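You operate a simulated robot arm through the tools that you are given. There is no shell and no other tool. Be economical: measure what you need, move in short steps, check, and stop when the job is done.

You run a simulated two-armed robot. Do the job below in one go: nothing can be reset, and whatever is moved stays where it is left.

TASK
Close the filter door. Take the tray from the top of the press bench and leave it on the top of the wall rack. Put three of the tags from the top of the press bench on the top of the wall rack. Take the wipe on the top of the press bench and put it away on the top of the belt shelf. Take the date tile and leave it on top of the grey paper roll on the top of the press bench. Press the tester button two times. Fetch the wide gauge and set it on the bay of the guide stand. Put the small tray marked "Corn" from the top of the press bench on top of the box sleeve there and the small tray that says "Lot 27" on the bottom shelf of the wall rack. Take the black canister and put it on top of the white tall roll on the top of the deep bench. Count the grey weights on the top of the line table, then put as many of the ink bottles from the top of the line table on the start of the line belt. Do these in any order. Set down upright: black canister, ink bottle.

It is judged by the outcome, as a careful person would: the job done as asked, and still so three seconds after it is handed in. It fails if anything else is knocked over, pushed out of place, dropped, spilled or broken.

THE ROBOT
Two 7-joint arms with two-finger grippers on one trunk, on a base that drives. Base frame: it is fixed to the floor where the robot stands at the start and does not move with it; the origin is under the middle of the robot, x ahead of it, y to its left, z up. Units: cm, rad, N and s.
The left shoulder is at the start at [2.4, 21.7, 108], the right one opposite. With the tool pointing down near the work surface each hand reaches from about 18 to 76 cm from the robot's upright axis, wherever it stands, measured 20 degrees to its own side. Places, roughly: bay of the guide stand (17x18 cm) [-100, 138, 80]; black canister (12x6x19 cm) [-320, -50, 140]; bottom shelf of the wall rack (25x127 cm) [-368, -26, 44]; box sleeve (16x17x8 cm) [-80, 230, 80]; date tile [-125, 75, 75]; filter door [80, 10, 180]; grey weight [-250, 1075, 75]; ink bottle [-225, 1075, 75]; paper roll (6x6x10 cm) [-90, 110, 80]; small tray [-75, 200, 75]; start of the line belt [-280, 1180, 90]; tag [-125, 25, 75]; tall roll [-575, 75, 75]; tester button [-80, 170, 110]; top of the belt shelf [-530, 630, 70]; top of the wall rack [-370, -30, 130]; tray [-100, 25, 75]; wide gauge [-50, 200, 75]; wipe (9x6x3 cm) [-140, 70, 80]. Payload 2.2 kg a hand.
The TCP of each hand is the grasp point between the finger pads, 1.9 cm short of the fingertips. In the tool frame z runs along the fingers and y along their closing line. The gripper opens to 11.6 cm. The gripper's body begins 7 cm behind the TCP.
Orientation is that of the tool frame in the base frame, as a unit quaternion [x, y, z, w]. With the fingers straight down and closing along the base's y, the tool's x points along the base's -x, its y along +y and its z along -z.

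THE INTERFACE
- The arms move only by the tool step_arm. It takes "left_rows", "right_rows" or both (then of equal length, played together; a hand with none holds still); each is a list that holds one entry, the list of rows, each a list of 7 numbers: the shift along the base's x, y, z in cm, then the turn, a rotation vector about the base's x, y, z in rad, then the finger opening in cm, from 0 to 11.6. In form: [[[tx, ty, tz, wx, wy, wz, claw], ...]]. A call has 1 to 12 rows; each row is the pose to reach, as a shift and turn from the pose commanded when the call began. Each row takes 0.2 s and may step no farther than 5 cm and 0.15 rad from the row before; otherwise, or with a gripper value out of range, the whole call is refused. A pose out of reach is approached as far as the arm can. The call stops where the force on the tool passes 40 N (or 10 N more than at its start, if that is more) or the arm is blocked; 0.2 s more then pass. The fingers move at their own pace and stop on an object; they squeeze with about 42 N. The grip force told is the motor's: it shows also when the fingers shut on nothing. Time passes only in rows, and 0.2 s behind the last, so rows that repeat a pose let the fingers close. The reply holds the time, the measured pose of the TCP, the force on the tool along the base axes, the opening and the grip force, in the units named above and with some noise, with the torque about the TCP (base axes, N m) and any sound that the robot's microphone picked up.
- Cameras (640 x 400 px; columns grow to the right, rows downward): "scene" is now at [7.05, 7.61, 132.93]; the picture's right is [0.99, -0.17, -0.00], its down [0.04, 0.25, -0.97] and it looks along [0.17, 0.95, 0.25] (base axes); focal length 214 px, centre (320, 200). "left" rides on the left gripper at [6.9, 1.5, -9.6] in its tool frame; the picture's right is [-0.21, 0.98, 0.00], its down [-0.76, -0.17, -0.63] and it looks along [-0.62, -0.14, 0.77] (tool axes); focal length 251 px, centre (320, 200). "right" rides on the right gripper at [6.9, -1.5, -9.7] in its tool frame; the picture's right is [0.22, 0.98, 0.00], its down [-0.76, 0.17, -0.63] and it looks along [-0.62, 0.14, 0.77] (tool axes); focal length 251 px, centre (320, 200). There is no depth. A picture from a camera that has moved, and an enlarged one, comes with that camera's place and axes in the base frame and with its lens. The place of the scene camera against the robot may be out by one fixed shift of up to 2.5 cm in any direction.
- capture(camera): a new picture of that camera. It takes no simulated time.
- raise_lower(by): slides the trunk up (or, below 0, down) by that many cm; the arms and the scene camera ride with it, the base frame stays. It gives what a move gives, with no picture.
- base_move(legs): drives the robot by 1 to 6 legs, each [ahead, left, turn to the left] in cm, cm and rad, along the robot's own axes; the way and the turn of a leg run together, so that a leg with both is an arc; at most 150 cm and 3.142 rad a leg. The arms and the cameras ride along, it lands a little off, and it stops where it bumps. It gives what a move gives.
- head_to(pan, tilt): turns the head with the scene camera to pan (to the left, within 1.396 rad either way) and tilt (down, from -0.506 to 1.204), counted from straight ahead of the robot. It gives what a move gives.
- close_up(camera, box): a new picture of the part [left, top, right, bottom] of that camera's present view, enlarged. It takes no simulated time.
- hand_in(): hands the job in; it is judged then, once.

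Work in short steps. Places have to be worked out from the pictures, the camera data and where the tool is seen: move nearer, look again, correct. Check each grasp and each placing, and mend what went wrong. You have 588 turns and 370 pictures in all, those below and enlarged ones among them. Open the grippers and draw the arms clear of the work before you hand the job in, unless the task says otherwise.

The tools are called after "Emit:" by a JSON object that holds its "fn" and its "kwargs". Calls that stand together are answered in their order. step_arm: Moves the arms, as the interface text tells. Its arguments: {"type":"object","properties":{"left_rows":{"type":"array","items":{"type":"array","items":{"type":"array","items":{"type":"number"}}}},"right_rows":{"type":"array","items":{"type":"array","items":{"type":"array","items":{"type":"number"}}}}},"required":[]} The other tools are called the same way: raise_lower (by) slides the trunk up or down; base_move (legs) drives the base; head_to (pan, tilt) turns the head that bears the scene camera; capture (camera) takes a picture; close_up (camera, box) takes an enlarged picture of a part of a camera's view; hand_in () hands the job in.

At the start:

```text
time_s: 0.0
left_tool_pos: [34.64, 43.59, 99.9]
left_tool_rot: [-0.001, 1.0, 0.0, 0.0]
left_contact_force: [0.9, 0.3, 0.3]
left_moment: [0.01, -0.01, -0.02]
left_opening: 11.61
left_finger_force: 0.1
right_tool_pos: [54.56, 3.23, 99.81]
right_tool_rot: [0.0, 1.0, 0.0, 0.0]
right_contact_force: [0.3, 0.1, -0.1]
right_moment: [-0.02, 0.01, 0.02]
right_opening: 11.61
right_finger_force: 0.1
trunk travel left (down, up): [-22.5, 26.5]
robot x, y, heading: [-0.05, 0.14, -0.0]
head pan, tilt: [1.4, -0.257]
```

scene: 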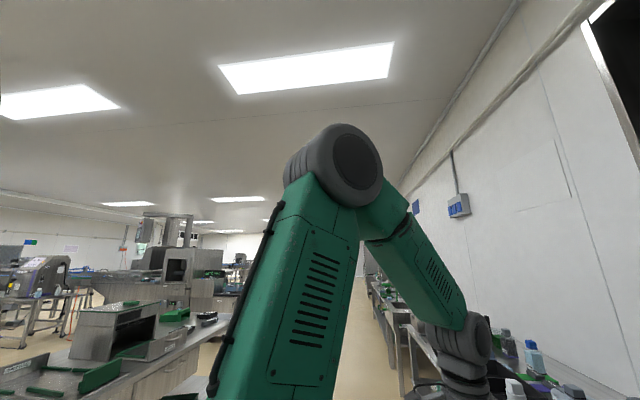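
right: 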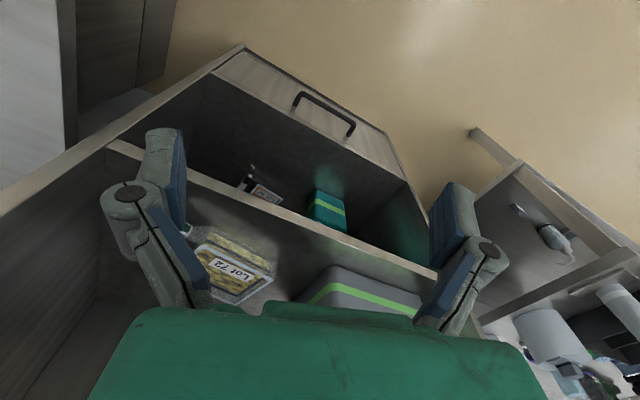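
left: 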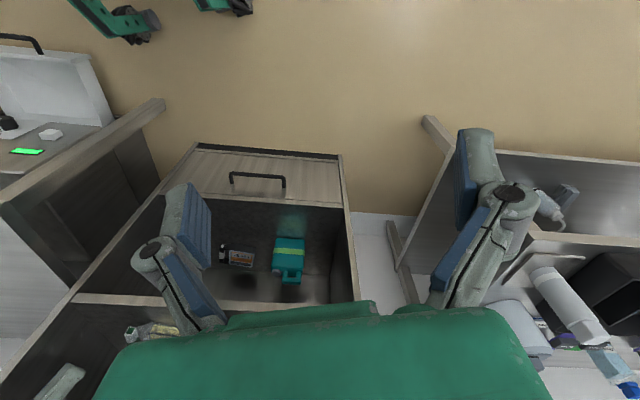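

I look around first: straight ahead and to the sides.

Emit:
{"fn": "head_to", "kwargs": {"pan": 0, "tilt": 0.2}}

Emit:
{"fn": "capture", "kwargs": {"camera": "scene"}}

Emit:
{"fn": "head_to", "kwargs": {"pan": 0, "tilt": -0.45}}

Emit:
{"fn": "capture", "kwargs": {"camera": "scene"}}

```text
time_s: 1.5
left_tool_pos: [34.43, 43.53, 99.95]
left_tool_rot: [0.0, 1.0, 0.0, 0.001]
left_contact_force: [-0.9, 0.1, -0.2]
left_moment: [0.0, 0.0, 0.02]
left_opening: 11.58
left_finger_force: 0.1
right_tool_pos: [54.33, 3.15, 100.12]
right_tool_rot: [0.0, 1.0, 0.0, 0.0]
right_contact_force: [-0.2, -0.6, 0.0]
right_moment: [-0.01, -0.01, 0.01]
right_opening: 11.59
right_finger_force: 0.0
trunk travel left (down, up): [-22.5, 26.5]
robot x, y, heading: [-0.17, 0.23, -0.001]
head pan, tilt: [0.0, 0.201]
```

```text
366 pictures are left
camera scene: at [14.99, -0.28, 128.87], right [0.0, -1.0, 0.0], down [-0.2, 0.0, -0.98], along [0.98, 0.0, -0.2], focal length 214 px, centre (320, 200)
```

scene: 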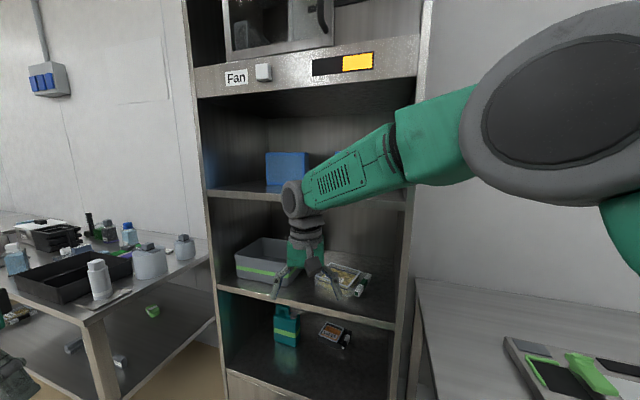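

```text
time_s: 2.6
left_tool_pos: [34.49, 43.42, 99.9]
left_tool_rot: [0.0, 1.0, -0.001, 0.0]
left_contact_force: [0.6, -0.1, -0.2]
left_moment: [-0.01, -0.01, -0.02]
left_opening: 11.6
left_finger_force: 0.0
right_tool_pos: [54.25, 3.09, 100.04]
right_tool_rot: [0.0, 1.0, 0.0, 0.001]
right_contact_force: [-0.1, 0.4, 0.3]
right_moment: [0.03, 0.02, 0.0]
right_opening: 11.57
right_finger_force: 0.1
trunk travel left (down, up): [-22.5, 26.5]
robot x, y, heading: [-0.03, 0.25, 0.001]
head pan, tilt: [0.0, -0.45]
```

```text
365 pictures are left
camera scene: at [12.71, -0.27, 134.39], right [0.0, -1.0, 0.0], down [0.43, 0.0, -0.9], along [0.9, 0.0, 0.43], focal length 214 px, centre (320, 200)
```

scene: 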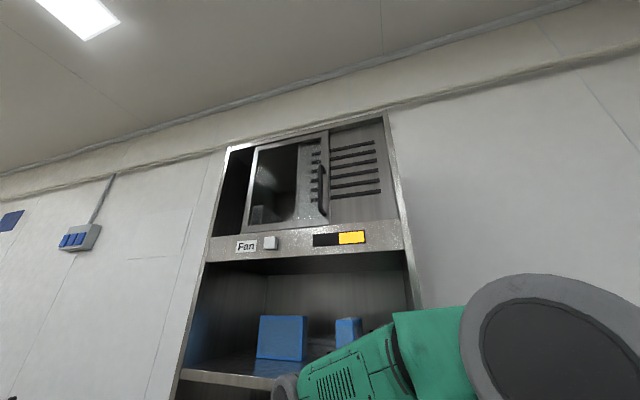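

The filter door is in the cabinet ahead, at height about 180. I zoom in to see how it moves.

Emit:
{"fn": "close_up", "kwargs": {"camera": "scene", "box": [200, 100, 440, 260]}}

Emit:
{"fn": "close_up", "kwargs": {"camera": "right", "box": [60, 40, 640, 400]}}

```text
2.50 times, centred on (320, 180) of scene
camera zoom: at [12.71, -0.27, 134.39], right [0.0, -1.0, 0.0], down [0.43, 0.0, -0.9], along [0.9, 0.0, 0.43], focal length 536 px, centre (320, 250)
```

zoom: 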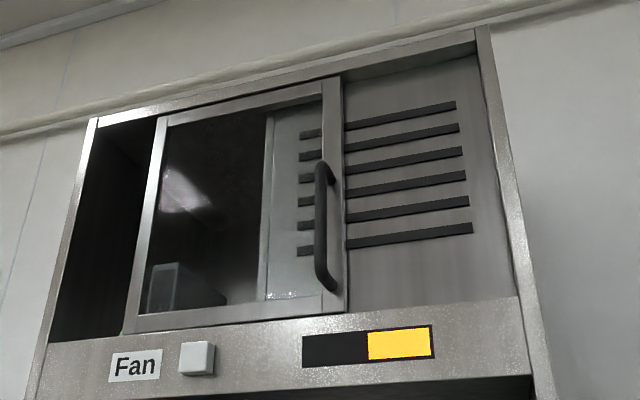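

```text
1.10 times, centred on (350, 220) of right
camera zoom: at [47.44, 1.56, 109.63], right [-0.22, 0.98, 0.0], down [0.76, 0.17, 0.63], along [0.62, 0.14, -0.77], focal length 277 px, centre (287, 178)
```

zoom: 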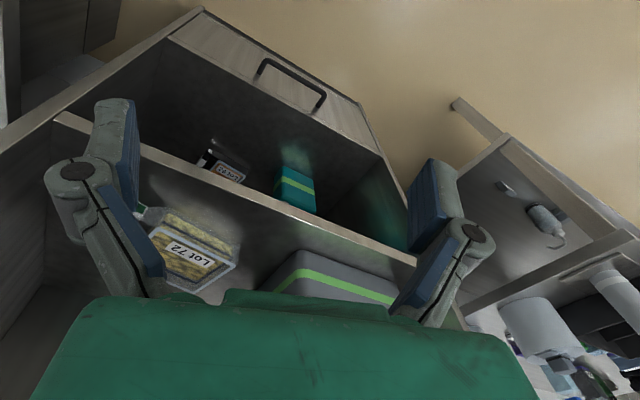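

The door is a sliding one, pushed right over the louvred panel; closing means sliding it left (+y) about 9 cm. I raise the trunk, then turn the right hand to point ahead.

Emit:
{"fn": "raise_lower", "kwargs": {"by": 26}}

Emit:
{"fn": "step_arm", "kwargs": {"right_rows": [[[-3, -1, 2, 0, -0.14, 0, 11.6], [-6, -2, 4, 0, -0.28, 0, 11.6], [-9, -3, 6, 0, -0.42, 0, 11.6], [-12, -3, 8, 0, -0.56, 0, 11.6], [-14, -3, 10, 0, -0.7, 0, 11.6], [-16, -3, 12, 0, -0.84, 0, 11.6], [-17, -3, 15, 0, -0.98, 0, 11.6], [-17, -3, 18, 0, -1.12, 0, 11.6], [-17, -3, 21, 0, -1.26, 0, 11.6], [-17, -3, 24, 0, -1.4, 0, 11.6], [-17, -3, 27, 0, -1.54, 0, 11.6], [-17, -3, 30, 0, -1.57, 0, 11.6]]]}}

Emit:
{"fn": "capture", "kwargs": {"camera": "right"}}

Emit:
{"fn": "capture", "kwargs": {"camera": "scene"}}

```text
time_s: 5.2
left_tool_pos: [34.51, 43.6, 125.91]
left_tool_rot: [0.0, 1.0, 0.0, 0.0]
left_contact_force: [0.4, 0.7, -0.6]
left_moment: [-0.02, -0.01, -0.04]
left_opening: 11.6
left_finger_force: 0.0
right_tool_pos: [54.37, 3.17, 126.04]
right_tool_rot: [0.0, 1.0, -0.001, 0.002]
right_contact_force: [0.2, -0.9, 0.7]
right_moment: [0.0, -0.02, 0.0]
right_opening: 11.59
right_finger_force: 0.0
trunk travel left (down, up): [-48.5, 0.5]
robot x, y, heading: [0.16, 0.13, 0.001]
head pan, tilt: [0.0, -0.45]
```

```text
time_s: 7.8
left_tool_pos: [34.48, 43.64, 126.03]
left_tool_rot: [0.0, 1.0, -0.001, 0.001]
left_contact_force: [-0.4, 0.2, 0.4]
left_moment: [0.0, 0.02, 0.03]
left_opening: 11.6
left_finger_force: 0.1
right_tool_pos: [37.35, 0.31, 155.88]
right_tool_rot: [-0.002, 0.706, -0.001, 0.708]
right_contact_force: [-0.1, -0.7, 0.1]
right_moment: [0.0, 0.01, 0.02]
right_opening: 11.63
right_finger_force: 0.1
trunk travel left (down, up): [-48.5, 0.5]
robot x, y, heading: [0.04, -0.19, -0.005]
head pan, tilt: [0.0, -0.45]
```

```text
362 pictures are left
camera right: at [27.71, -1.29, 148.97], right [0.0, 0.98, -0.22], down [-0.64, 0.17, 0.75], along [0.77, 0.14, 0.62], focal length 251 px, centre (320, 200)
```

right: 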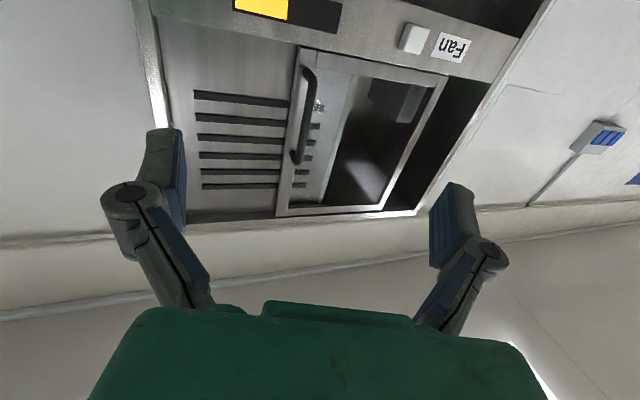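

```text
361 pictures are left
camera scene: at [12.37, -0.45, 160.58], right [-0.03, -1.0, 0.0], down [0.46, -0.01, -0.89], along [0.89, -0.02, 0.46], focal length 214 px, centre (320, 200)
```

scene: 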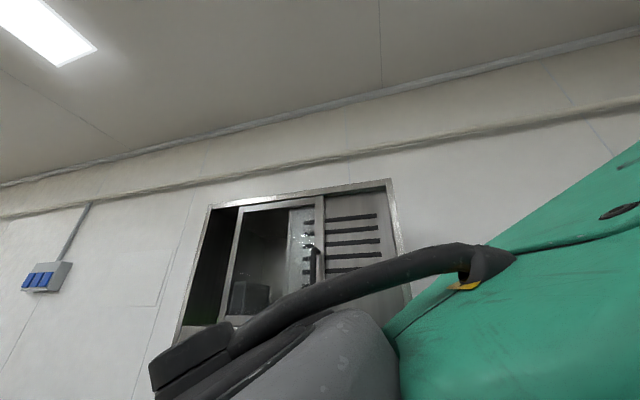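

The handle lies roughly at y≈0, z≈164, x 62–74. I move the hand closer and re-image to triangulate.

Emit:
{"fn": "step_arm", "kwargs": {"right_rows": [[[2, 0, 3, 0, 0, 0, 11.6], [4, 0, 6, 0, 0, 0, 11.6], [6, 0, 9, 0, 0, 0, 11.6], [8, 0, 9, 0, 0, 0, 11.6]]]}}

Emit:
{"fn": "capture", "kwargs": {"camera": "right"}}

```text
time_s: 8.8
left_tool_pos: [34.66, 43.63, 125.89]
left_tool_rot: [0.0, 1.0, 0.0, 0.0]
left_contact_force: [0.1, 0.0, 0.2]
left_moment: [-0.02, 0.0, -0.01]
left_opening: 11.61
left_finger_force: 0.1
right_tool_pos: [45.5, 0.24, 165.01]
right_tool_rot: [-0.001, 0.707, 0.0, 0.707]
right_contact_force: [0.1, 0.3, 0.3]
right_moment: [0.0, 0.01, -0.01]
right_opening: 11.58
right_finger_force: 0.0
trunk travel left (down, up): [-48.5, 0.5]
robot x, y, heading: [0.15, -0.05, 0.001]
head pan, tilt: [0.0, -0.45]
```

```text
360 pictures are left
camera right: at [35.84, -1.3, 158.02], right [0.0, 0.98, -0.22], down [-0.63, 0.17, 0.76], along [0.77, 0.14, 0.62], focal length 251 px, centre (320, 200)
```

right: 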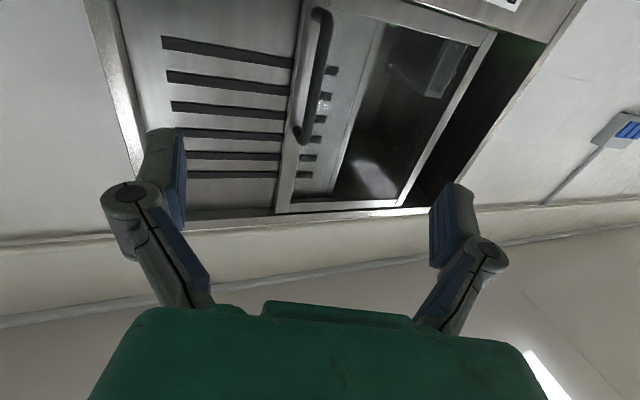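

Handle: x≈75.5, y≈-0.3, z 160–178. I advance straddling it at z≈167.

Emit:
{"fn": "step_arm", "kwargs": {"right_rows": [[[4, 0, 1, 0, 0, 0, 11.6], [8, -0.3, 2, 0, 0, 0, 11.6], [12, -0.5, 2, 0, 0, 0, 11.6], [16, -0.5, 2, 0, 0, 0, 11.6], [20, -0.5, 2, 0, 0, 0, 11.6], [23, -0.5, 2, 0, 0, 0, 11.6]]]}}

Emit:
{"fn": "capture", "kwargs": {"camera": "right"}}

Emit:
{"fn": "capture", "kwargs": {"camera": "scene"}}

```text
time_s: 10.2
left_tool_pos: [34.61, 43.53, 125.95]
left_tool_rot: [-0.001, 1.0, -0.001, 0.0]
left_contact_force: [0.0, -0.8, -0.5]
left_moment: [0.02, 0.03, 0.05]
left_opening: 11.62
left_finger_force: 0.2
right_tool_pos: [68.53, -0.08, 167.0]
right_tool_rot: [-0.002, 0.707, -0.001, 0.707]
right_contact_force: [-0.5, -0.8, 0.0]
right_moment: [-0.02, 0.0, -0.01]
right_opening: 11.61
right_finger_force: 0.2
trunk travel left (down, up): [-48.5, 0.5]
robot x, y, heading: [-0.23, 0.03, -0.0]
head pan, tilt: [0.0, -0.45]
```

```text
359 pictures are left
camera right: at [58.94, -1.65, 159.97], right [0.0, 0.98, -0.22], down [-0.63, 0.17, 0.76], along [0.77, 0.14, 0.62], focal length 251 px, centre (320, 200)
```

right: 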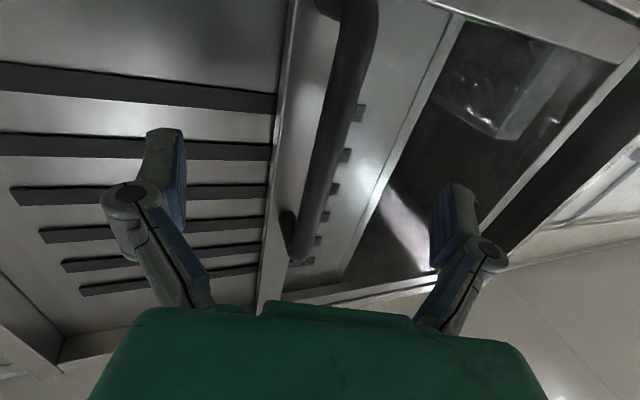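

```text
358 pictures are left
camera scene: at [12.96, -0.1, 160.38], right [0.0, -1.0, 0.0], down [0.43, 0.0, -0.9], along [0.9, 0.0, 0.43], focal length 214 px, centre (320, 200)
```

scene: 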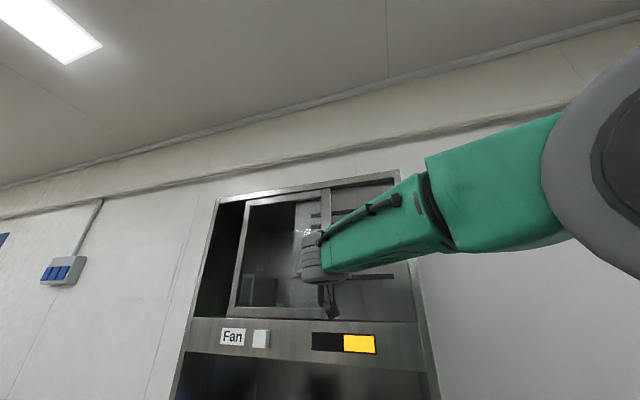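

Handle is between the fingers at x≈74, y≈0.5. I advance 5 cm and close.

Emit:
{"fn": "step_arm", "kwargs": {"right_rows": [[[3, 0.6, 0, 0, 0, 0, 11.6], [5.3, 0.6, 0, 0, 0, 0, 11.6], [5.3, 0.6, 0, 0, 0, 0, 5], [5.3, 0.6, 0, 0, 0, 0, 0], [5.3, 0.6, 0, 0, 0, 0, 0]]]}}

Emit:
{"fn": "capture", "kwargs": {"camera": "right"}}

```text
time_s: 11.6
left_tool_pos: [34.27, 43.37, 126.17]
left_tool_rot: [0.0, 1.0, 0.001, 0.002]
left_contact_force: [0.2, -1.3, 0.8]
left_moment: [0.03, -0.02, -0.01]
left_opening: 11.58
left_finger_force: 0.2
right_tool_pos: [73.4, -2.29, 169.07]
right_tool_rot: [0.016, 0.701, -0.002, 0.713]
right_contact_force: [-0.1, -0.6, -2.9]
right_moment: [-1.51, 1.08, -3.61]
right_opening: 3.16
right_finger_force: 45.1
trunk travel left (down, up): [-48.5, 0.5]
robot x, y, heading: [0.36, -0.35, -0.001]
head pan, tilt: [0.0, -0.45]
stopped in row 5 (right hand): the arm was blocked; the commanded pose is now the measured one
```

```text
357 pictures are left
camera right: at [63.95, -3.44, 161.89], right [0.03, 0.98, -0.19], down [-0.64, 0.17, 0.75], along [0.77, 0.1, 0.63], focal length 251 px, centre (320, 200)
```

right: 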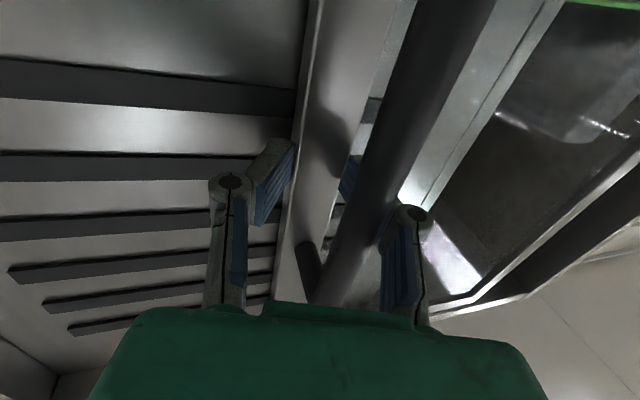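

The grip is unclear; I zoom in.

Emit:
{"fn": "close_up", "kwargs": {"camera": "right", "box": [180, 80, 500, 320]}}

```text
1.67 times, centred on (340, 200) of right
camera zoom: at [63.95, -3.44, 161.89], right [0.03, 0.98, -0.19], down [-0.64, 0.17, 0.75], along [0.77, 0.1, 0.63], focal length 419 px, centre (287, 200)
```

zoom: 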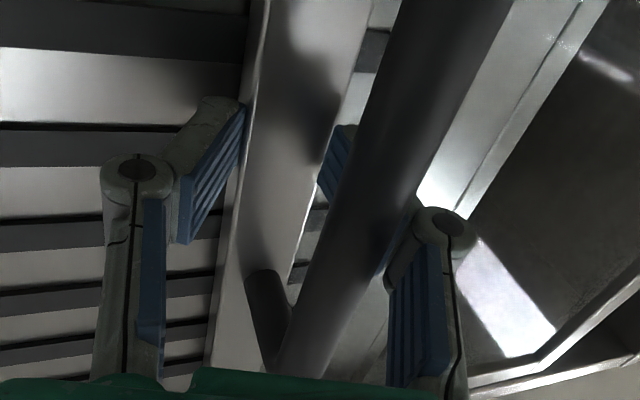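

The fingertips reached past the bar: the left one presses the door's edge and the right one tucks behind the handle. I open, back off and look.

Emit:
{"fn": "step_arm", "kwargs": {"right_rows": [[[0, 0, 0, 0, 0, 0, 6], [0, 0, -2, 0, 0, 0, 11], [-2.5, 2, -2, 0, 0, 0, 11], [-3.5, 2.5, -2, 0, 0, 0, 11]]]}}

Emit:
{"fn": "capture", "kwargs": {"camera": "right"}}

```text
time_s: 12.8
left_tool_pos: [33.93, 43.38, 126.29]
left_tool_rot: [0.0, 1.0, 0.001, 0.003]
left_contact_force: [0.3, 0.3, -0.6]
left_moment: [0.05, 0.01, -0.01]
left_opening: 11.59
left_finger_force: 0.0
right_tool_pos: [70.21, -2.51, 168.26]
right_tool_rot: [0.037, 0.699, 0.007, 0.714]
right_contact_force: [-0.7, -0.4, -0.5]
right_moment: [0.03, -0.01, -0.01]
right_opening: 11.01
right_finger_force: 0.0
trunk travel left (down, up): [-48.5, 0.5]
robot x, y, heading: [0.01, -0.2, -0.006]
head pan, tilt: [0.0, -0.45]
stopped in row 4 (right hand): the arm was blocked; the commanded pose is now the measured one
```

```text
355 pictures are left
camera right: at [60.7, -3.23, 161.11], right [0.05, 0.99, -0.15], down [-0.64, 0.15, 0.75], along [0.77, 0.06, 0.64], focal length 251 px, centre (320, 200)
```

right: 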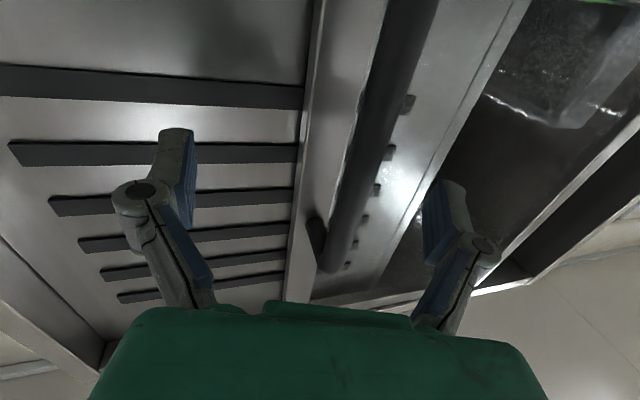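

The arm reports blocked though the fingers are free; I look at the arm with the scene camera.

Emit:
{"fn": "head_to", "kwargs": {"pan": -0.3, "tilt": -0.1}}

Emit:
{"fn": "capture", "kwargs": {"camera": "scene"}}

Emit:
{"fn": "capture", "kwargs": {"camera": "left"}}

```text
time_s: 13.7
left_tool_pos: [33.97, 43.18, 126.22]
left_tool_rot: [0.001, 1.0, 0.002, 0.004]
left_contact_force: [0.1, 0.7, -0.8]
left_moment: [0.0, 0.0, 0.04]
left_opening: 11.57
left_finger_force: 0.0
right_tool_pos: [70.07, -2.39, 168.42]
right_tool_rot: [0.037, 0.699, 0.007, 0.714]
right_contact_force: [0.3, -0.9, 0.2]
right_moment: [-0.02, 0.02, 0.01]
right_opening: 11.01
right_finger_force: 0.0
trunk travel left (down, up): [-48.5, 0.5]
robot x, y, heading: [-0.03, 0.33, -0.001]
head pan, tilt: [-0.3, -0.099]
```

```text
354 pictures are left
camera scene: at [14.06, -2.81, 157.62], right [-0.3, -0.96, 0.0], down [0.09, -0.03, -1.0], along [0.95, -0.29, 0.1], focal length 214 px, centre (320, 200)
```

scene: 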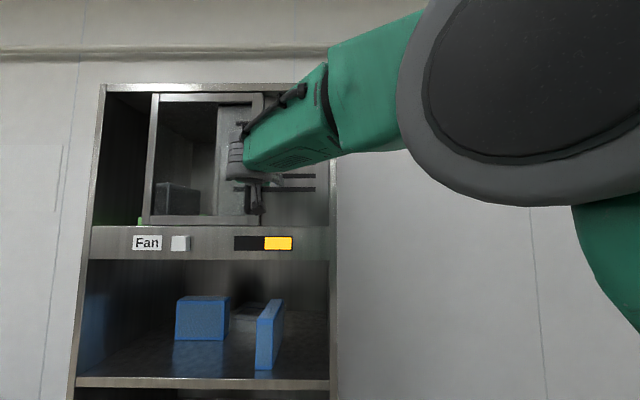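

```text
353 pictures are left
camera left: at [27.01, 44.72, 135.82], right [0.21, 0.98, 0.0], down [0.75, -0.17, 0.64], along [0.62, -0.13, -0.77], focal length 251 px, centre (320, 200)
```

left: 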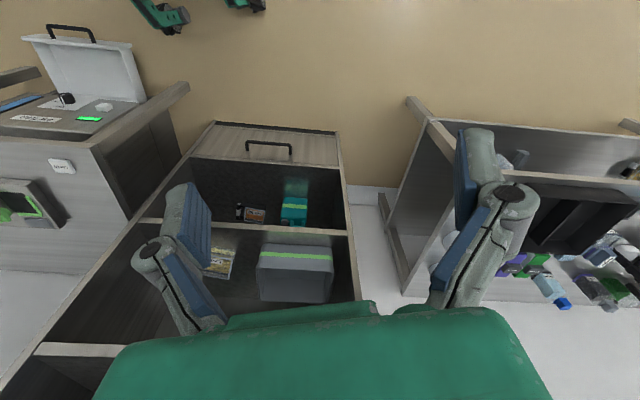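

I test a small move back and left to see whether the arm is free.

Emit:
{"fn": "step_arm", "kwargs": {"right_rows": [[[-2, 0, 0, 0, 0, 0, 11], [-4, 0, 0, 0, 0, 0, 11], [-4, 1, 0, 0, 0, 0, 11], [-4, 2.5, -1.5, 0, 0, 0, 11]]]}}

```text
time_s: 14.7
left_tool_pos: [34.14, 43.35, 126.16]
left_tool_rot: [0.0, 1.0, 0.002, 0.003]
left_contact_force: [0.4, -0.1, 0.2]
left_moment: [-0.01, -0.03, 0.02]
left_opening: 11.6
left_finger_force: 0.0
right_tool_pos: [66.68, -1.07, 167.28]
right_tool_rot: [0.046, 0.7, 0.01, 0.712]
right_contact_force: [-0.4, 0.3, -0.1]
right_moment: [0.01, -0.02, 0.03]
right_opening: 11.0
right_finger_force: 0.1
trunk travel left (down, up): [-48.5, 0.5]
robot x, y, heading: [-0.12, -0.08, 0.003]
head pan, tilt: [-0.3, -0.099]
```

Looks like the arm was at the end of its reach. I retract, straighten the hand, and drive the base 12 cm ahead.

Emit:
{"fn": "step_arm", "kwargs": {"right_rows": [[[-4, 0, 0, -0.04, 0.01, 0.025, 11], [-8, 0, 0, -0.08, 0.016, 0.05, 11], [-12, 0, 0, -0.08, 0.016, 0.05, 11], [-16, 0, 0, -0.08, 0.016, 0.05, 11], [-20, 0, 0, -0.08, 0.016, 0.05, 11]]]}}

Emit:
{"fn": "base_move", "kwargs": {"legs": [[12, -3, 0]]}}

Emit:
{"fn": "capture", "kwargs": {"camera": "right"}}

```text
time_s: 15.9
left_tool_pos: [33.72, 43.5, 126.23]
left_tool_rot: [0.0, 1.0, 0.0, 0.005]
left_contact_force: [-0.3, 0.6, -0.2]
left_moment: [0.02, -0.03, 0.03]
left_opening: 11.61
left_finger_force: 0.1
right_tool_pos: [45.68, 0.37, 166.72]
right_tool_rot: [-0.01, 0.704, -0.005, 0.71]
right_contact_force: [0.3, 0.8, -0.2]
right_moment: [0.03, 0.0, 0.03]
right_opening: 11.02
right_finger_force: 0.1
trunk travel left (down, up): [-48.5, 0.5]
robot x, y, heading: [0.13, 0.29, 0.006]
head pan, tilt: [-0.3, -0.099]
```

```text
time_s: 17.1
left_tool_pos: [45.82, 41.8, 125.78]
left_tool_rot: [0.0, 1.0, -0.004, 0.005]
left_contact_force: [-0.9, 1.4, 0.7]
left_moment: [-0.04, 0.01, 0.02]
left_opening: 11.58
left_finger_force: 0.1
right_tool_pos: [57.77, -0.8, 166.67]
right_tool_rot: [-0.015, 0.704, -0.009, 0.71]
right_contact_force: [-0.3, 0.9, -0.2]
right_moment: [0.03, 0.0, -0.05]
right_opening: 10.98
right_finger_force: 0.1
trunk travel left (down, up): [-48.5, 0.5]
robot x, y, heading: [12.07, -3.06, -0.0]
head pan, tilt: [-0.3, -0.099]
```

```text
352 pictures are left
camera right: at [48.21, -2.67, 159.83], right [-0.01, 0.97, -0.25], down [-0.64, 0.18, 0.75], along [0.77, 0.16, 0.62], focal length 251 px, centre (320, 200)
```

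right: 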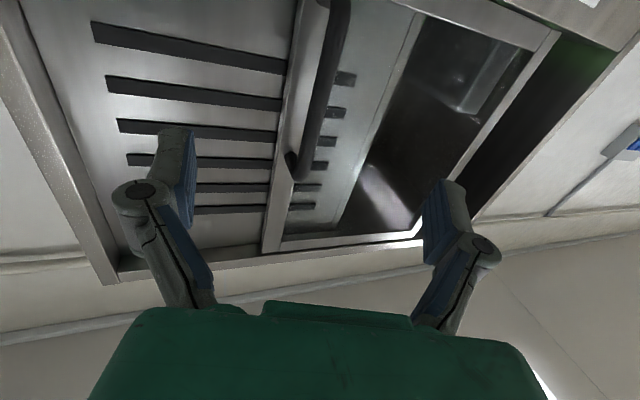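

Handle around x≈72.5, y≈-0.4. I advance to x≈71.7 and check before closing.

Emit:
{"fn": "step_arm", "kwargs": {"right_rows": [[[4, 0.3, -0.5, 0.01, 0.01, 0.01, 11], [8, 0.3, -0.5, 0.02, 0.01, 0.02, 11], [11, 0.3, -0.5, 0.02, 0.01, 0.02, 11], [13.5, 0.3, -0.5, 0.02, 0.01, 0.02, 11]]]}}

Emit:
{"fn": "capture", "kwargs": {"camera": "right"}}

```text
time_s: 18.1
left_tool_pos: [46.1, 41.71, 125.78]
left_tool_rot: [-0.001, 1.0, -0.003, 0.002]
left_contact_force: [0.1, 0.5, 0.9]
left_moment: [-0.02, 0.0, -0.05]
left_opening: 11.62
left_finger_force: 0.0
right_tool_pos: [71.94, -0.44, 166.04]
right_tool_rot: [-0.015, 0.709, 0.007, 0.705]
right_contact_force: [0.0, 0.5, -0.8]
right_moment: [-0.02, -0.07, -0.07]
right_opening: 10.99
right_finger_force: 0.0
trunk travel left (down, up): [-48.5, 0.5]
robot x, y, heading: [11.85, -2.79, -0.001]
head pan, tilt: [-0.3, -0.099]
```

```text
351 pictures are left
camera right: at [62.26, -2.47, 159.14], right [-0.03, 0.97, -0.23], down [-0.63, 0.15, 0.76], along [0.77, 0.17, 0.61], focal length 251 px, centre (320, 200)
```

right: 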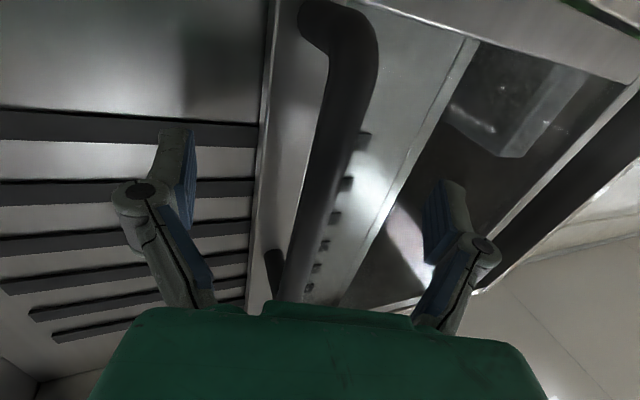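

Handle sits between the pads; I close.

Emit:
{"fn": "step_arm", "kwargs": {"right_rows": [[[0, 0, 0, 0, 0, 0, 6], [0, 0, 0, 0, 0, 0, 3], [0, 0, 0, 0, 0, 0, 1.5]]]}}

Emit:
{"fn": "capture", "kwargs": {"camera": "right"}}

```text
time_s: 18.9
left_tool_pos: [46.24, 40.68, 126.23]
left_tool_rot: [0.0, 1.0, 0.001, 0.003]
left_contact_force: [0.6, -0.7, 0.8]
left_moment: [0.02, 0.0, -0.02]
left_opening: 11.61
left_finger_force: 0.0
right_tool_pos: [71.93, -2.09, 166.11]
right_tool_rot: [-0.011, 0.709, 0.01, 0.705]
right_contact_force: [1.6, -2.4, 0.6]
right_moment: [0.0, 0.05, 0.18]
right_opening: 1.68
right_finger_force: 1.3
trunk travel left (down, up): [-48.5, 0.5]
robot x, y, heading: [12.27, -2.3, 0.001]
head pan, tilt: [-0.3, -0.099]
```

```text
350 pictures are left
camera right: at [62.39, -3.96, 159.13], right [-0.03, 0.98, -0.22], down [-0.63, 0.15, 0.76], along [0.77, 0.16, 0.61], focal length 251 px, centre (320, 200)
```

right: 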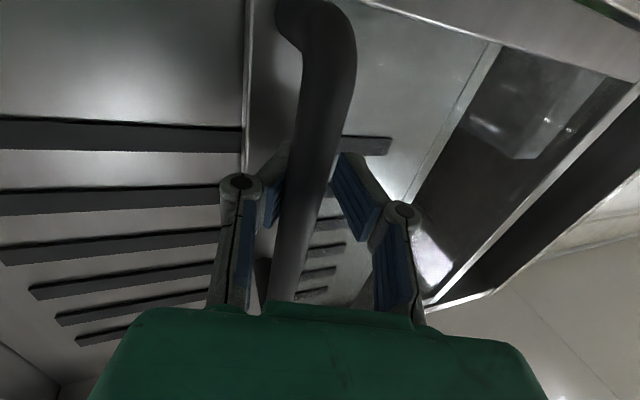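

The handle is between the pads (opening 1.7). I squeeze and slide left.

Emit:
{"fn": "step_arm", "kwargs": {"right_rows": [[[0, 0, 0, 0, 0, 0, 0.5], [0, 2, 0, 0, 0, 0, 0.5], [0, 4, 0, 0, 0, 0, 0.5], [0, 6, 0, 0, 0, 0, 0.5], [0, 8, 0, 0, 0, 0, 0.5]]]}}

Emit:
{"fn": "capture", "kwargs": {"camera": "right"}}

Emit:
{"fn": "capture", "kwargs": {"camera": "scene"}}

```text
time_s: 20.1
left_tool_pos: [46.47, 41.15, 125.77]
left_tool_rot: [0.0, 1.0, -0.001, 0.0]
left_contact_force: [-0.5, 0.5, -0.6]
left_moment: [-0.01, -0.01, -0.04]
left_opening: 11.62
left_finger_force: 0.1
right_tool_pos: [72.44, 6.07, 166.01]
right_tool_rot: [-0.006, 0.712, 0.012, 0.703]
right_contact_force: [12.6, -2.6, -13.5]
right_moment: [-0.15, 1.09, -0.06]
right_opening: 1.35
right_finger_force: 40.0
trunk travel left (down, up): [-48.5, 0.5]
robot x, y, heading: [11.94, -2.81, 0.001]
head pan, tilt: [-0.3, -0.099]
```

```text
349 pictures are left
camera right: at [62.75, 4.14, 159.29], right [-0.03, 0.98, -0.21], down [-0.63, 0.14, 0.77], along [0.78, 0.15, 0.61], focal length 251 px, centre (320, 200)
```

right: 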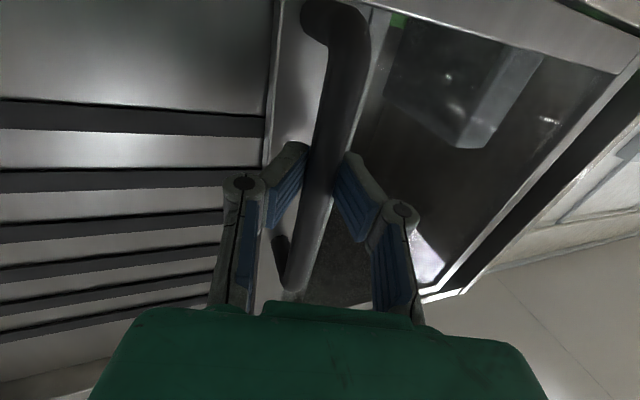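

```text
348 pictures are left
camera scene: at [27.0, -5.0, 157.51], right [-0.3, -0.96, 0.01], down [0.09, -0.03, -1.0], along [0.95, -0.29, 0.09], focal length 214 px, centre (320, 200)
```

scene: 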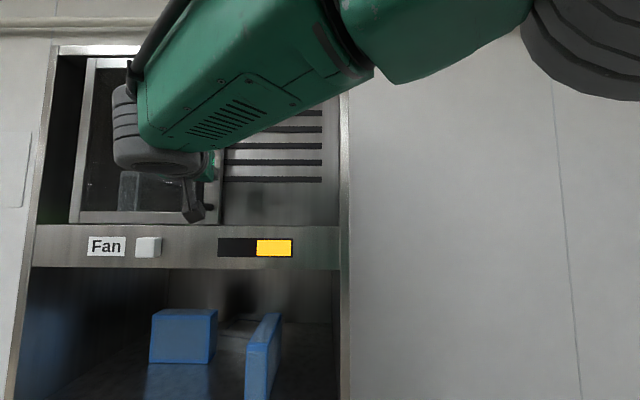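

The door slides (moved about 8 cm, little force). I continue until it stops.

Emit:
{"fn": "step_arm", "kwargs": {"right_rows": [[[0, 1.5, 0, 0, 0, 0, 0.5], [0, 3, 0, 0, 0, 0, 0.5], [0, 4.5, 0, 0, 0, 0, 0.5], [0, 6, 0, 0, 0, 0, 0.5], [0, 7, 0, 0, 0, 0, 0.5], [0, 8, 0, 0, 0, 0, 0.5]]]}}

Emit:
{"fn": "capture", "kwargs": {"camera": "scene"}}

```text
time_s: 20.8
left_tool_pos: [46.22, 39.56, 125.19]
left_tool_rot: [0.001, 1.0, 0.006, -0.02]
left_contact_force: [-0.6, -0.2, -0.4]
left_moment: [0.01, -0.02, 0.01]
left_opening: 11.61
left_finger_force: 0.0
right_tool_pos: [72.5, 6.11, 166.71]
right_tool_rot: [0.005, 0.712, 0.01, 0.702]
right_contact_force: [47.2, -18.2, -10.6]
right_moment: [-1.02, 0.7, -0.17]
right_opening: 1.32
right_finger_force: 39.6
trunk travel left (down, up): [-48.5, 0.5]
robot x, y, heading: [12.25, -3.11, -0.005]
head pan, tilt: [-0.3, -0.099]
stopped in row 3 (right hand): the force on the tool passed its limit at 42 N (the readings are from after the stop); the commanded pose is now the measured one
```

```text
347 pictures are left
camera scene: at [28.52, -6.71, 157.41], right [-0.3, -0.95, 0.0], down [0.08, -0.03, -1.0], along [0.95, -0.3, 0.08], focal length 214 px, centre (320, 200)
```

scene: 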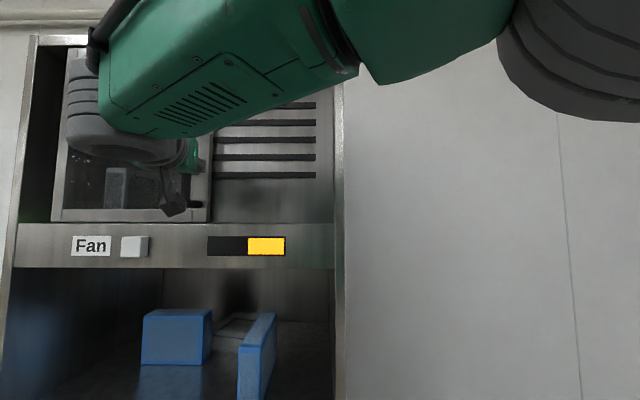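

Still a ~4 cm gap at left; x-force builds from a grip mismatch. I open to let go of the strain, re-centre, then push on.

Emit:
{"fn": "step_arm", "kwargs": {"right_rows": [[[0, 0, 0, 0, 0, 0, 5], [0, 0, 0, 0, 0, 0, 5], [-1, 0, 0, 0, 0, 0, 5]]]}}

Emit:
{"fn": "step_arm", "kwargs": {"right_rows": [[[0, 1, 0, 0, 0, 0, 5], [0, 2, 0, 0, 0, 0, 5], [0, 3, 0, 0, 0, 0, 5], [0, 4, 0, 0, 0, 0, 5], [0, 5, 0, 0, 0, 0, 5], [0, 6, 0, 0, 0, 0, 5], [0, 7, 0, 0, 0, 0, 5]]]}}

Emit:
{"fn": "capture", "kwargs": {"camera": "scene"}}

Emit:
{"fn": "capture", "kwargs": {"camera": "right"}}

```text
time_s: 21.6
left_tool_pos: [45.16, 39.86, 125.71]
left_tool_rot: [0.001, 1.0, 0.004, -0.008]
left_contact_force: [0.4, 0.6, -0.7]
left_moment: [0.02, -0.02, 0.0]
left_opening: 11.58
left_finger_force: 0.1
right_tool_pos: [69.72, 6.98, 167.63]
right_tool_rot: [-0.001, 0.707, 0.017, 0.707]
right_contact_force: [0.0, 0.2, 0.0]
right_moment: [0.03, 0.0, 0.01]
right_opening: 5.0
right_finger_force: 0.0
trunk travel left (down, up): [-48.5, 0.5]
robot x, y, heading: [12.04, -3.01, 0.002]
head pan, tilt: [-0.3, -0.099]
```

```text
time_s: 23.4
left_tool_pos: [44.8, 40.23, 125.63]
left_tool_rot: [0.0, 1.0, 0.002, -0.009]
left_contact_force: [-0.4, 0.4, -0.5]
left_moment: [-0.01, -0.01, -0.02]
left_opening: 11.6
left_finger_force: 0.0
right_tool_pos: [69.29, 11.21, 171.9]
right_tool_rot: [0.027, 0.694, 0.029, 0.719]
right_contact_force: [-0.1, -0.1, -0.7]
right_moment: [0.01, -0.01, 0.02]
right_opening: 5.01
right_finger_force: 0.1
trunk travel left (down, up): [-48.5, 0.5]
robot x, y, heading: [12.26, -2.49, 0.002]
head pan, tilt: [-0.3, -0.099]
stopped in row 7 (right hand): the arm was blocked; the commanded pose is now the measured one
```

```text
346 pictures are left
camera scene: at [26.16, -5.19, 157.61], right [-0.3, -0.95, 0.01], down [0.09, -0.03, -1.0], along [0.95, -0.29, 0.1], focal length 214 px, centre (320, 200)
```

scene: 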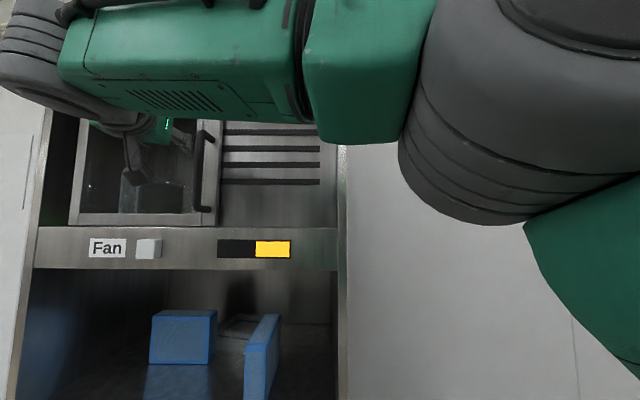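

```text
345 pictures are left
camera right: at [59.91, 10.17, 164.51], right [0.01, 0.99, -0.14], down [-0.66, 0.11, 0.74], along [0.75, 0.09, 0.65], focal length 251 px, centre (320, 200)
```

right: 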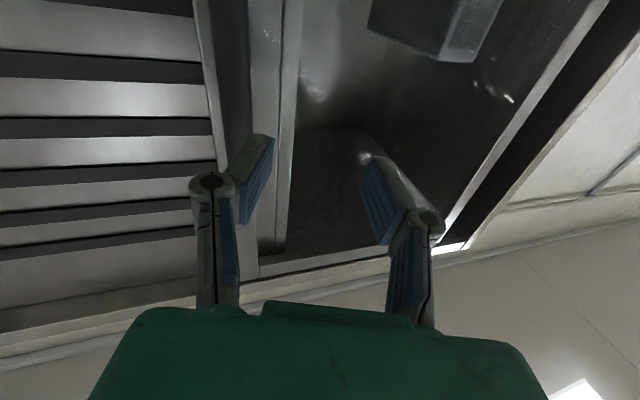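

The arm is cramped reaching across. I retract, drive the base left by 18 cm so the right shoulder faces the handle, and re-image.

Emit:
{"fn": "step_arm", "kwargs": {"right_rows": [[[-4, 0, 0, -0.04, 0, 0, 8], [-8, -2, -1, -0.07, 0.02, -0.02, 11], [-12, -3, -2, -0.08, 0.02, -0.03, 11], [-15, -4, -4, -0.08, 0.02, -0.03, 11]]]}}

Emit:
{"fn": "base_move", "kwargs": {"legs": [[0, 18, 0]]}}

Emit:
{"fn": "step_arm", "kwargs": {"right_rows": [[[0, -4, 0, 0, 0, 0, 11], [0, -8, 0, 0, 0, 0, 11], [0, -12, 0, 0, 0, 0, 11], [0, -16, 0, 0, 0, 0, 11]]]}}

Emit:
{"fn": "capture", "kwargs": {"camera": "right"}}

```text
time_s: 24.4
left_tool_pos: [44.82, 39.71, 125.89]
left_tool_rot: [0.001, 1.0, 0.004, -0.007]
left_contact_force: [0.5, 0.1, -0.3]
left_moment: [0.0, -0.04, 0.02]
left_opening: 11.61
left_finger_force: 0.1
right_tool_pos: [54.0, 6.37, 168.04]
right_tool_rot: [0.011, 0.7, -0.01, 0.714]
right_contact_force: [0.3, -0.5, 0.6]
right_moment: [-0.03, 0.04, 0.0]
right_opening: 10.97
right_finger_force: 0.1
trunk travel left (down, up): [-48.5, 0.5]
robot x, y, heading: [12.25, -3.24, 0.0]
head pan, tilt: [-0.3, -0.099]
```

```text
time_s: 25.9
left_tool_pos: [45.06, 54.88, 126.97]
left_tool_rot: [0.003, 1.0, 0.015, -0.002]
left_contact_force: [-0.6, -0.5, 0.6]
left_moment: [-0.04, -0.02, 0.0]
left_opening: 11.57
left_finger_force: 0.0
right_tool_pos: [54.26, 20.61, 168.15]
right_tool_rot: [0.019, 0.702, -0.004, 0.712]
right_contact_force: [0.7, -2.1, 1.8]
right_moment: [-0.02, 0.11, 0.15]
right_opening: 10.99
right_finger_force: 0.1
trunk travel left (down, up): [-48.5, 0.5]
robot x, y, heading: [12.36, 14.66, -0.002]
head pan, tilt: [-0.3, -0.099]
```

```text
time_s: 26.9
left_tool_pos: [44.87, 56.69, 126.66]
left_tool_rot: [0.002, 1.0, 0.008, 0.001]
left_contact_force: [-0.3, -0.1, -0.3]
left_moment: [0.03, -0.01, -0.02]
left_opening: 11.61
left_finger_force: 0.1
right_tool_pos: [54.14, 6.59, 167.85]
right_tool_rot: [0.015, 0.701, -0.007, 0.713]
right_contact_force: [0.3, -1.0, -0.7]
right_moment: [0.01, 0.04, 0.06]
right_opening: 10.99
right_finger_force: 0.1
trunk travel left (down, up): [-48.5, 0.5]
robot x, y, heading: [12.11, 14.95, 0.002]
head pan, tilt: [-0.3, -0.099]
```

```text
344 pictures are left
camera right: at [44.51, 5.5, 160.76], right [0.03, 0.98, -0.2], down [-0.64, 0.18, 0.75], along [0.77, 0.1, 0.63], focal length 251 px, centre (320, 200)
```

right: 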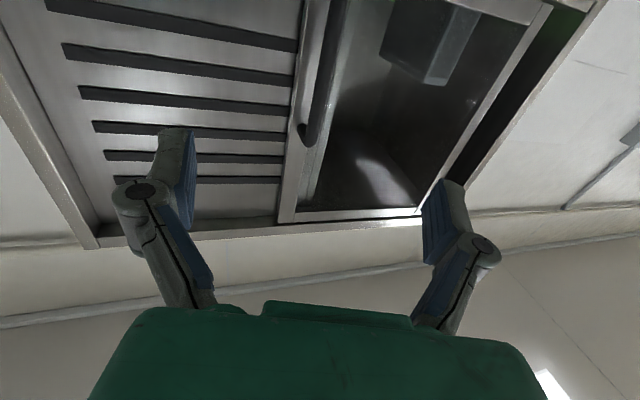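

Handle at y≈6.5, straight ahead of the hand. I advance to straddle it, narrow the fingers and push left.

Emit:
{"fn": "step_arm", "kwargs": {"right_rows": [[[4, 0, -1, -0.03, 0, 0, 10], [8, 0, -2, -0.03, 0, 0, 9], [12, 0, -2, -0.03, 0, 0, 8], [15, 0, -2, -0.03, 0, 0, 8], [17.5, 0, -2, -0.03, 0, 0, 8], [17.5, 0, -2, -0.03, 0, 0, 5], [17.5, 0, -2, -0.03, 0, 0, 4]]]}}

Emit:
{"fn": "capture", "kwargs": {"camera": "right"}}

```text
time_s: 28.7
left_tool_pos: [44.3, 50.96, 127.16]
left_tool_rot: [0.005, 0.999, 0.028, -0.015]
left_contact_force: [0.6, -1.4, 1.0]
left_moment: [0.13, -0.02, -0.04]
left_opening: 11.6
left_finger_force: 0.1
right_tool_pos: [71.1, -0.33, 165.8]
right_tool_rot: [0.019, 0.701, -0.007, 0.713]
right_contact_force: [0.1, -1.6, -0.4]
right_moment: [0.02, -0.03, 0.22]
right_opening: 4.0
right_finger_force: 0.1
trunk travel left (down, up): [-48.5, 0.5]
robot x, y, heading: [12.36, 13.4, -0.002]
head pan, tilt: [-0.3, -0.099]
stopped in row 7 (right hand): the arm was blocked; the commanded pose is now the measured one
```

```text
343 pictures are left
camera right: at [61.56, -1.56, 158.65], right [0.04, 0.98, -0.2], down [-0.64, 0.18, 0.75], along [0.77, 0.1, 0.63], focal length 251 px, centre (320, 200)
```

right: 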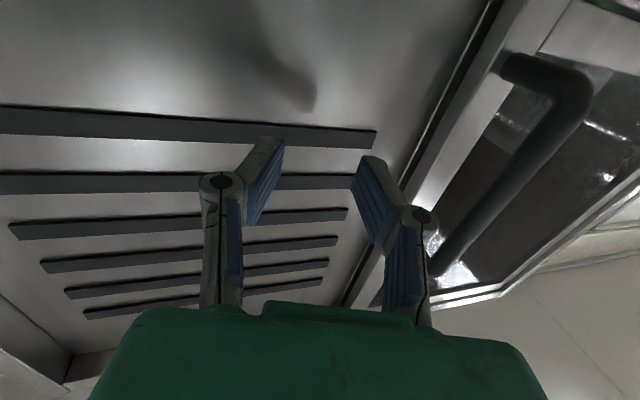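

The whole robot seems to have shifted; something is pushing it. I look around.

Emit:
{"fn": "head_to", "kwargs": {"pan": 0.3, "tilt": 0.3}}

Emit:
{"fn": "capture", "kwargs": {"camera": "scene"}}

Emit:
{"fn": "head_to", "kwargs": {"pan": -0.7, "tilt": 0.1}}

Emit:
{"fn": "capture", "kwargs": {"camera": "scene"}}

```text
time_s: 29.7
left_tool_pos: [44.47, 50.92, 127.25]
left_tool_rot: [0.004, 1.0, 0.027, -0.013]
left_contact_force: [0.0, 0.5, 1.3]
left_moment: [-0.01, 0.04, -0.01]
left_opening: 11.61
left_finger_force: 0.0
right_tool_pos: [71.56, -0.45, 165.63]
right_tool_rot: [0.018, 0.702, -0.006, 0.712]
right_contact_force: [0.5, -1.7, 1.4]
right_moment: [-0.02, 0.15, 0.2]
right_opening: 3.98
right_finger_force: 0.1
trunk travel left (down, up): [-48.5, 0.5]
robot x, y, heading: [12.21, 13.21, 0.002]
head pan, tilt: [0.3, 0.3]
```

```text
342 pictures are left
camera scene: at [26.86, 9.28, 153.91], right [0.29, -0.96, -0.04], down [-0.28, -0.05, -0.96], along [0.91, 0.29, -0.29], focal length 214 px, centre (320, 200)
```

scene: 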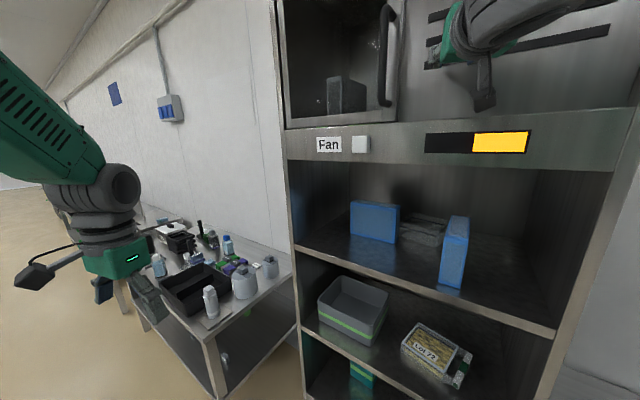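

```text
time_s: 30.9
left_tool_pos: [44.28, 60.49, 124.55]
left_tool_rot: [0.002, 1.0, -0.007, -0.011]
left_contact_force: [-0.3, -1.0, -0.5]
left_moment: [0.0, -0.01, 0.0]
left_opening: 11.61
left_finger_force: 0.1
right_tool_pos: [70.93, 12.19, 166.21]
right_tool_rot: [-0.008, 0.7, -0.029, 0.714]
right_contact_force: [-1.0, 3.2, -1.1]
right_moment: [0.01, -0.1, -0.23]
right_opening: 4.01
right_finger_force: 0.1
trunk travel left (down, up): [-48.5, 0.5]
robot x, y, heading: [12.2, 14.94, -0.007]
head pan, tilt: [-0.7, 0.099]
```

```text
341 pictures are left
camera scene: at [24.69, 11.64, 155.93], right [-0.65, -0.76, 0.02], down [-0.08, 0.04, -1.0], along [0.76, -0.64, -0.09], focal length 214 px, centre (320, 200)
```

scene: 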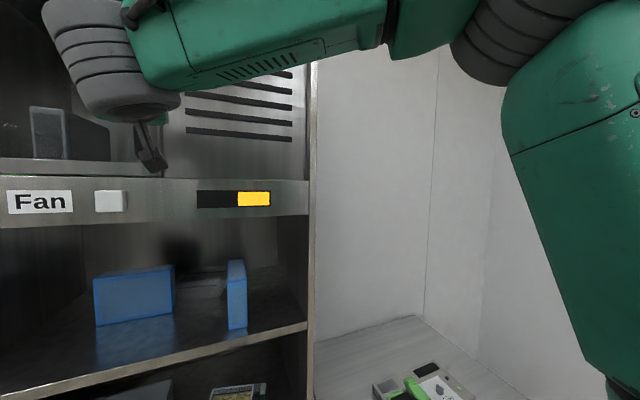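

The robot is rocking: the raised mast sways after base motion. I hold still a while to let it settle, and check readings.

Emit:
{"fn": "step_arm", "kwargs": {"right_rows": [[[0, 0, 0, 0, 0, 0, 4], [0, 0, 0, 0, 0, 0, 4], [0, 0, 0, 0, 0, 0, 4], [0, 0, 0, 0, 0, 0, 4], [0, 0, 0, 0, 0, 0, 4], [0, 0, 0, 0, 0, 0, 4]]]}}

Emit:
{"fn": "capture", "kwargs": {"camera": "right"}}

Emit:
{"fn": "step_arm", "kwargs": {"right_rows": [[[0, 0, 0, 0, 0, 0, 4], [0, 0, 0, 0, 0, 0, 4], [0, 0, 0, 0, 0, 0, 4]]]}}

```text
time_s: 32.5
left_tool_pos: [43.14, 45.27, 127.12]
left_tool_rot: [0.004, 0.998, 0.05, -0.039]
left_contact_force: [1.2, -3.0, 1.2]
left_moment: [0.19, 0.06, -0.01]
left_opening: 11.61
left_finger_force: 0.0
right_tool_pos: [70.31, -7.81, 165.63]
right_tool_rot: [0.034, 0.7, 0.009, 0.713]
right_contact_force: [0.3, -3.8, 0.3]
right_moment: [-0.03, 0.04, 0.38]
right_opening: 3.99
right_finger_force: 0.1
trunk travel left (down, up): [-48.5, 0.5]
robot x, y, heading: [12.37, 12.54, -0.002]
head pan, tilt: [-0.7, 0.099]
stopped in row 6 (right hand): the arm was blocked; the commanded pose is now the measured one
```

```text
340 pictures are left
camera right: at [60.88, -8.55, 158.39], right [0.04, 0.99, -0.15], down [-0.64, 0.14, 0.75], along [0.77, 0.07, 0.64], focal length 251 px, centre (320, 200)
```

right: 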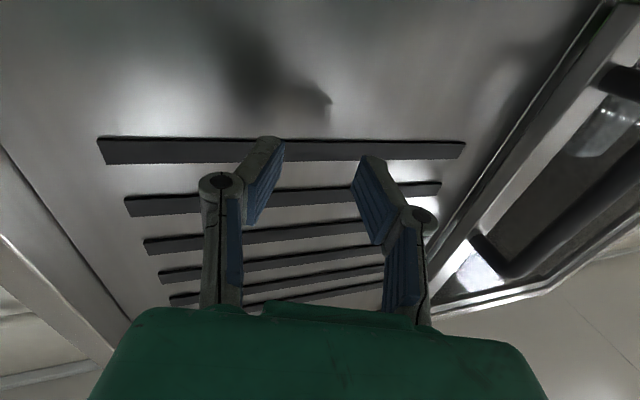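

```text
time_s: 33.5
left_tool_pos: [42.21, 41.63, 126.75]
left_tool_rot: [0.003, 0.996, 0.065, -0.063]
left_contact_force: [0.7, -2.1, 0.9]
left_moment: [0.16, 0.04, -0.01]
left_opening: 11.65
left_finger_force: 0.0
right_tool_pos: [70.12, -12.45, 165.22]
right_tool_rot: [0.044, 0.699, 0.019, 0.713]
right_contact_force: [-0.3, -4.3, 1.0]
right_moment: [-0.04, -0.03, 0.36]
right_opening: 3.99
right_finger_force: 0.1
trunk travel left (down, up): [-48.5, 0.5]
robot x, y, heading: [12.49, 11.63, -0.002]
head pan, tilt: [-0.7, 0.099]
stopped in row 3 (right hand): the arm was blocked; the commanded pose is now the measured one
```

The robot is leaning right and forward — risk of tipping. I retract the arm at once and lower the trunk.

Emit:
{"fn": "step_arm", "kwargs": {"right_rows": [[[-5, 0, 0, 0, 0, 0, 4], [-10, 0, 0, 0, 0, 0, 4], [-15, 0, 0, 0, 0, 0, 4], [-20, 0, 0, 0, 0, 0, 4], [-25, 0, 0, 0, 0, 0, 4], [-30, 0, -3, 0, 0, 0, 4]]]}}

Emit:
{"fn": "raise_lower", "kwargs": {"by": -26}}

Emit:
{"fn": "capture", "kwargs": {"camera": "scene"}}

```text
refused: row 6 steps farther than a row can; nothing moved
```

```text
time_s: 34.8
left_tool_pos: [42.24, 48.33, 115.34]
left_tool_rot: [0.002, 0.997, 0.035, -0.062]
left_contact_force: [-0.1, 0.9, 0.0]
left_moment: [-0.05, -0.01, 0.02]
left_opening: 11.6
left_finger_force: 0.0
right_tool_pos: [69.93, -3.28, 158.13]
right_tool_rot: [0.019, 0.69, 0.0, 0.724]
right_contact_force: [0.6, 0.0, 0.8]
right_moment: [0.0, 0.03, -0.04]
right_opening: 4.05
right_finger_force: 0.0
trunk travel left (down, up): [-39.1, 9.9]
robot x, y, heading: [12.61, 11.3, -0.001]
head pan, tilt: [-0.7, 0.099]
stopped: the force on the tool passed its limit at 60 N (the readings are from after the stop); the commanded pose is now the measured one
```

```text
339 pictures are left
camera scene: at [25.2, 2.44, 146.17], right [-0.64, -0.77, -0.01], down [-0.08, 0.08, -0.99], along [0.76, -0.64, -0.11], focal length 214 px, centre (320, 200)
```

scene: 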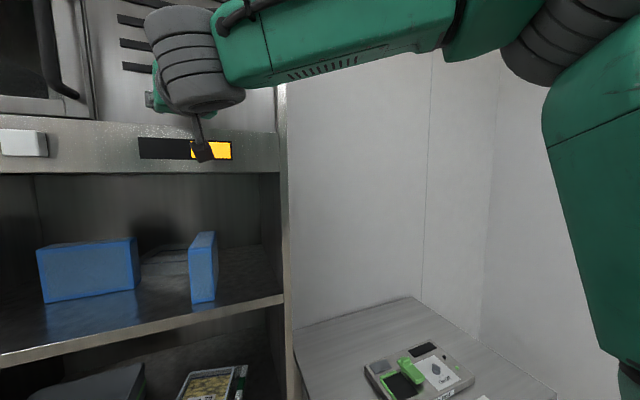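

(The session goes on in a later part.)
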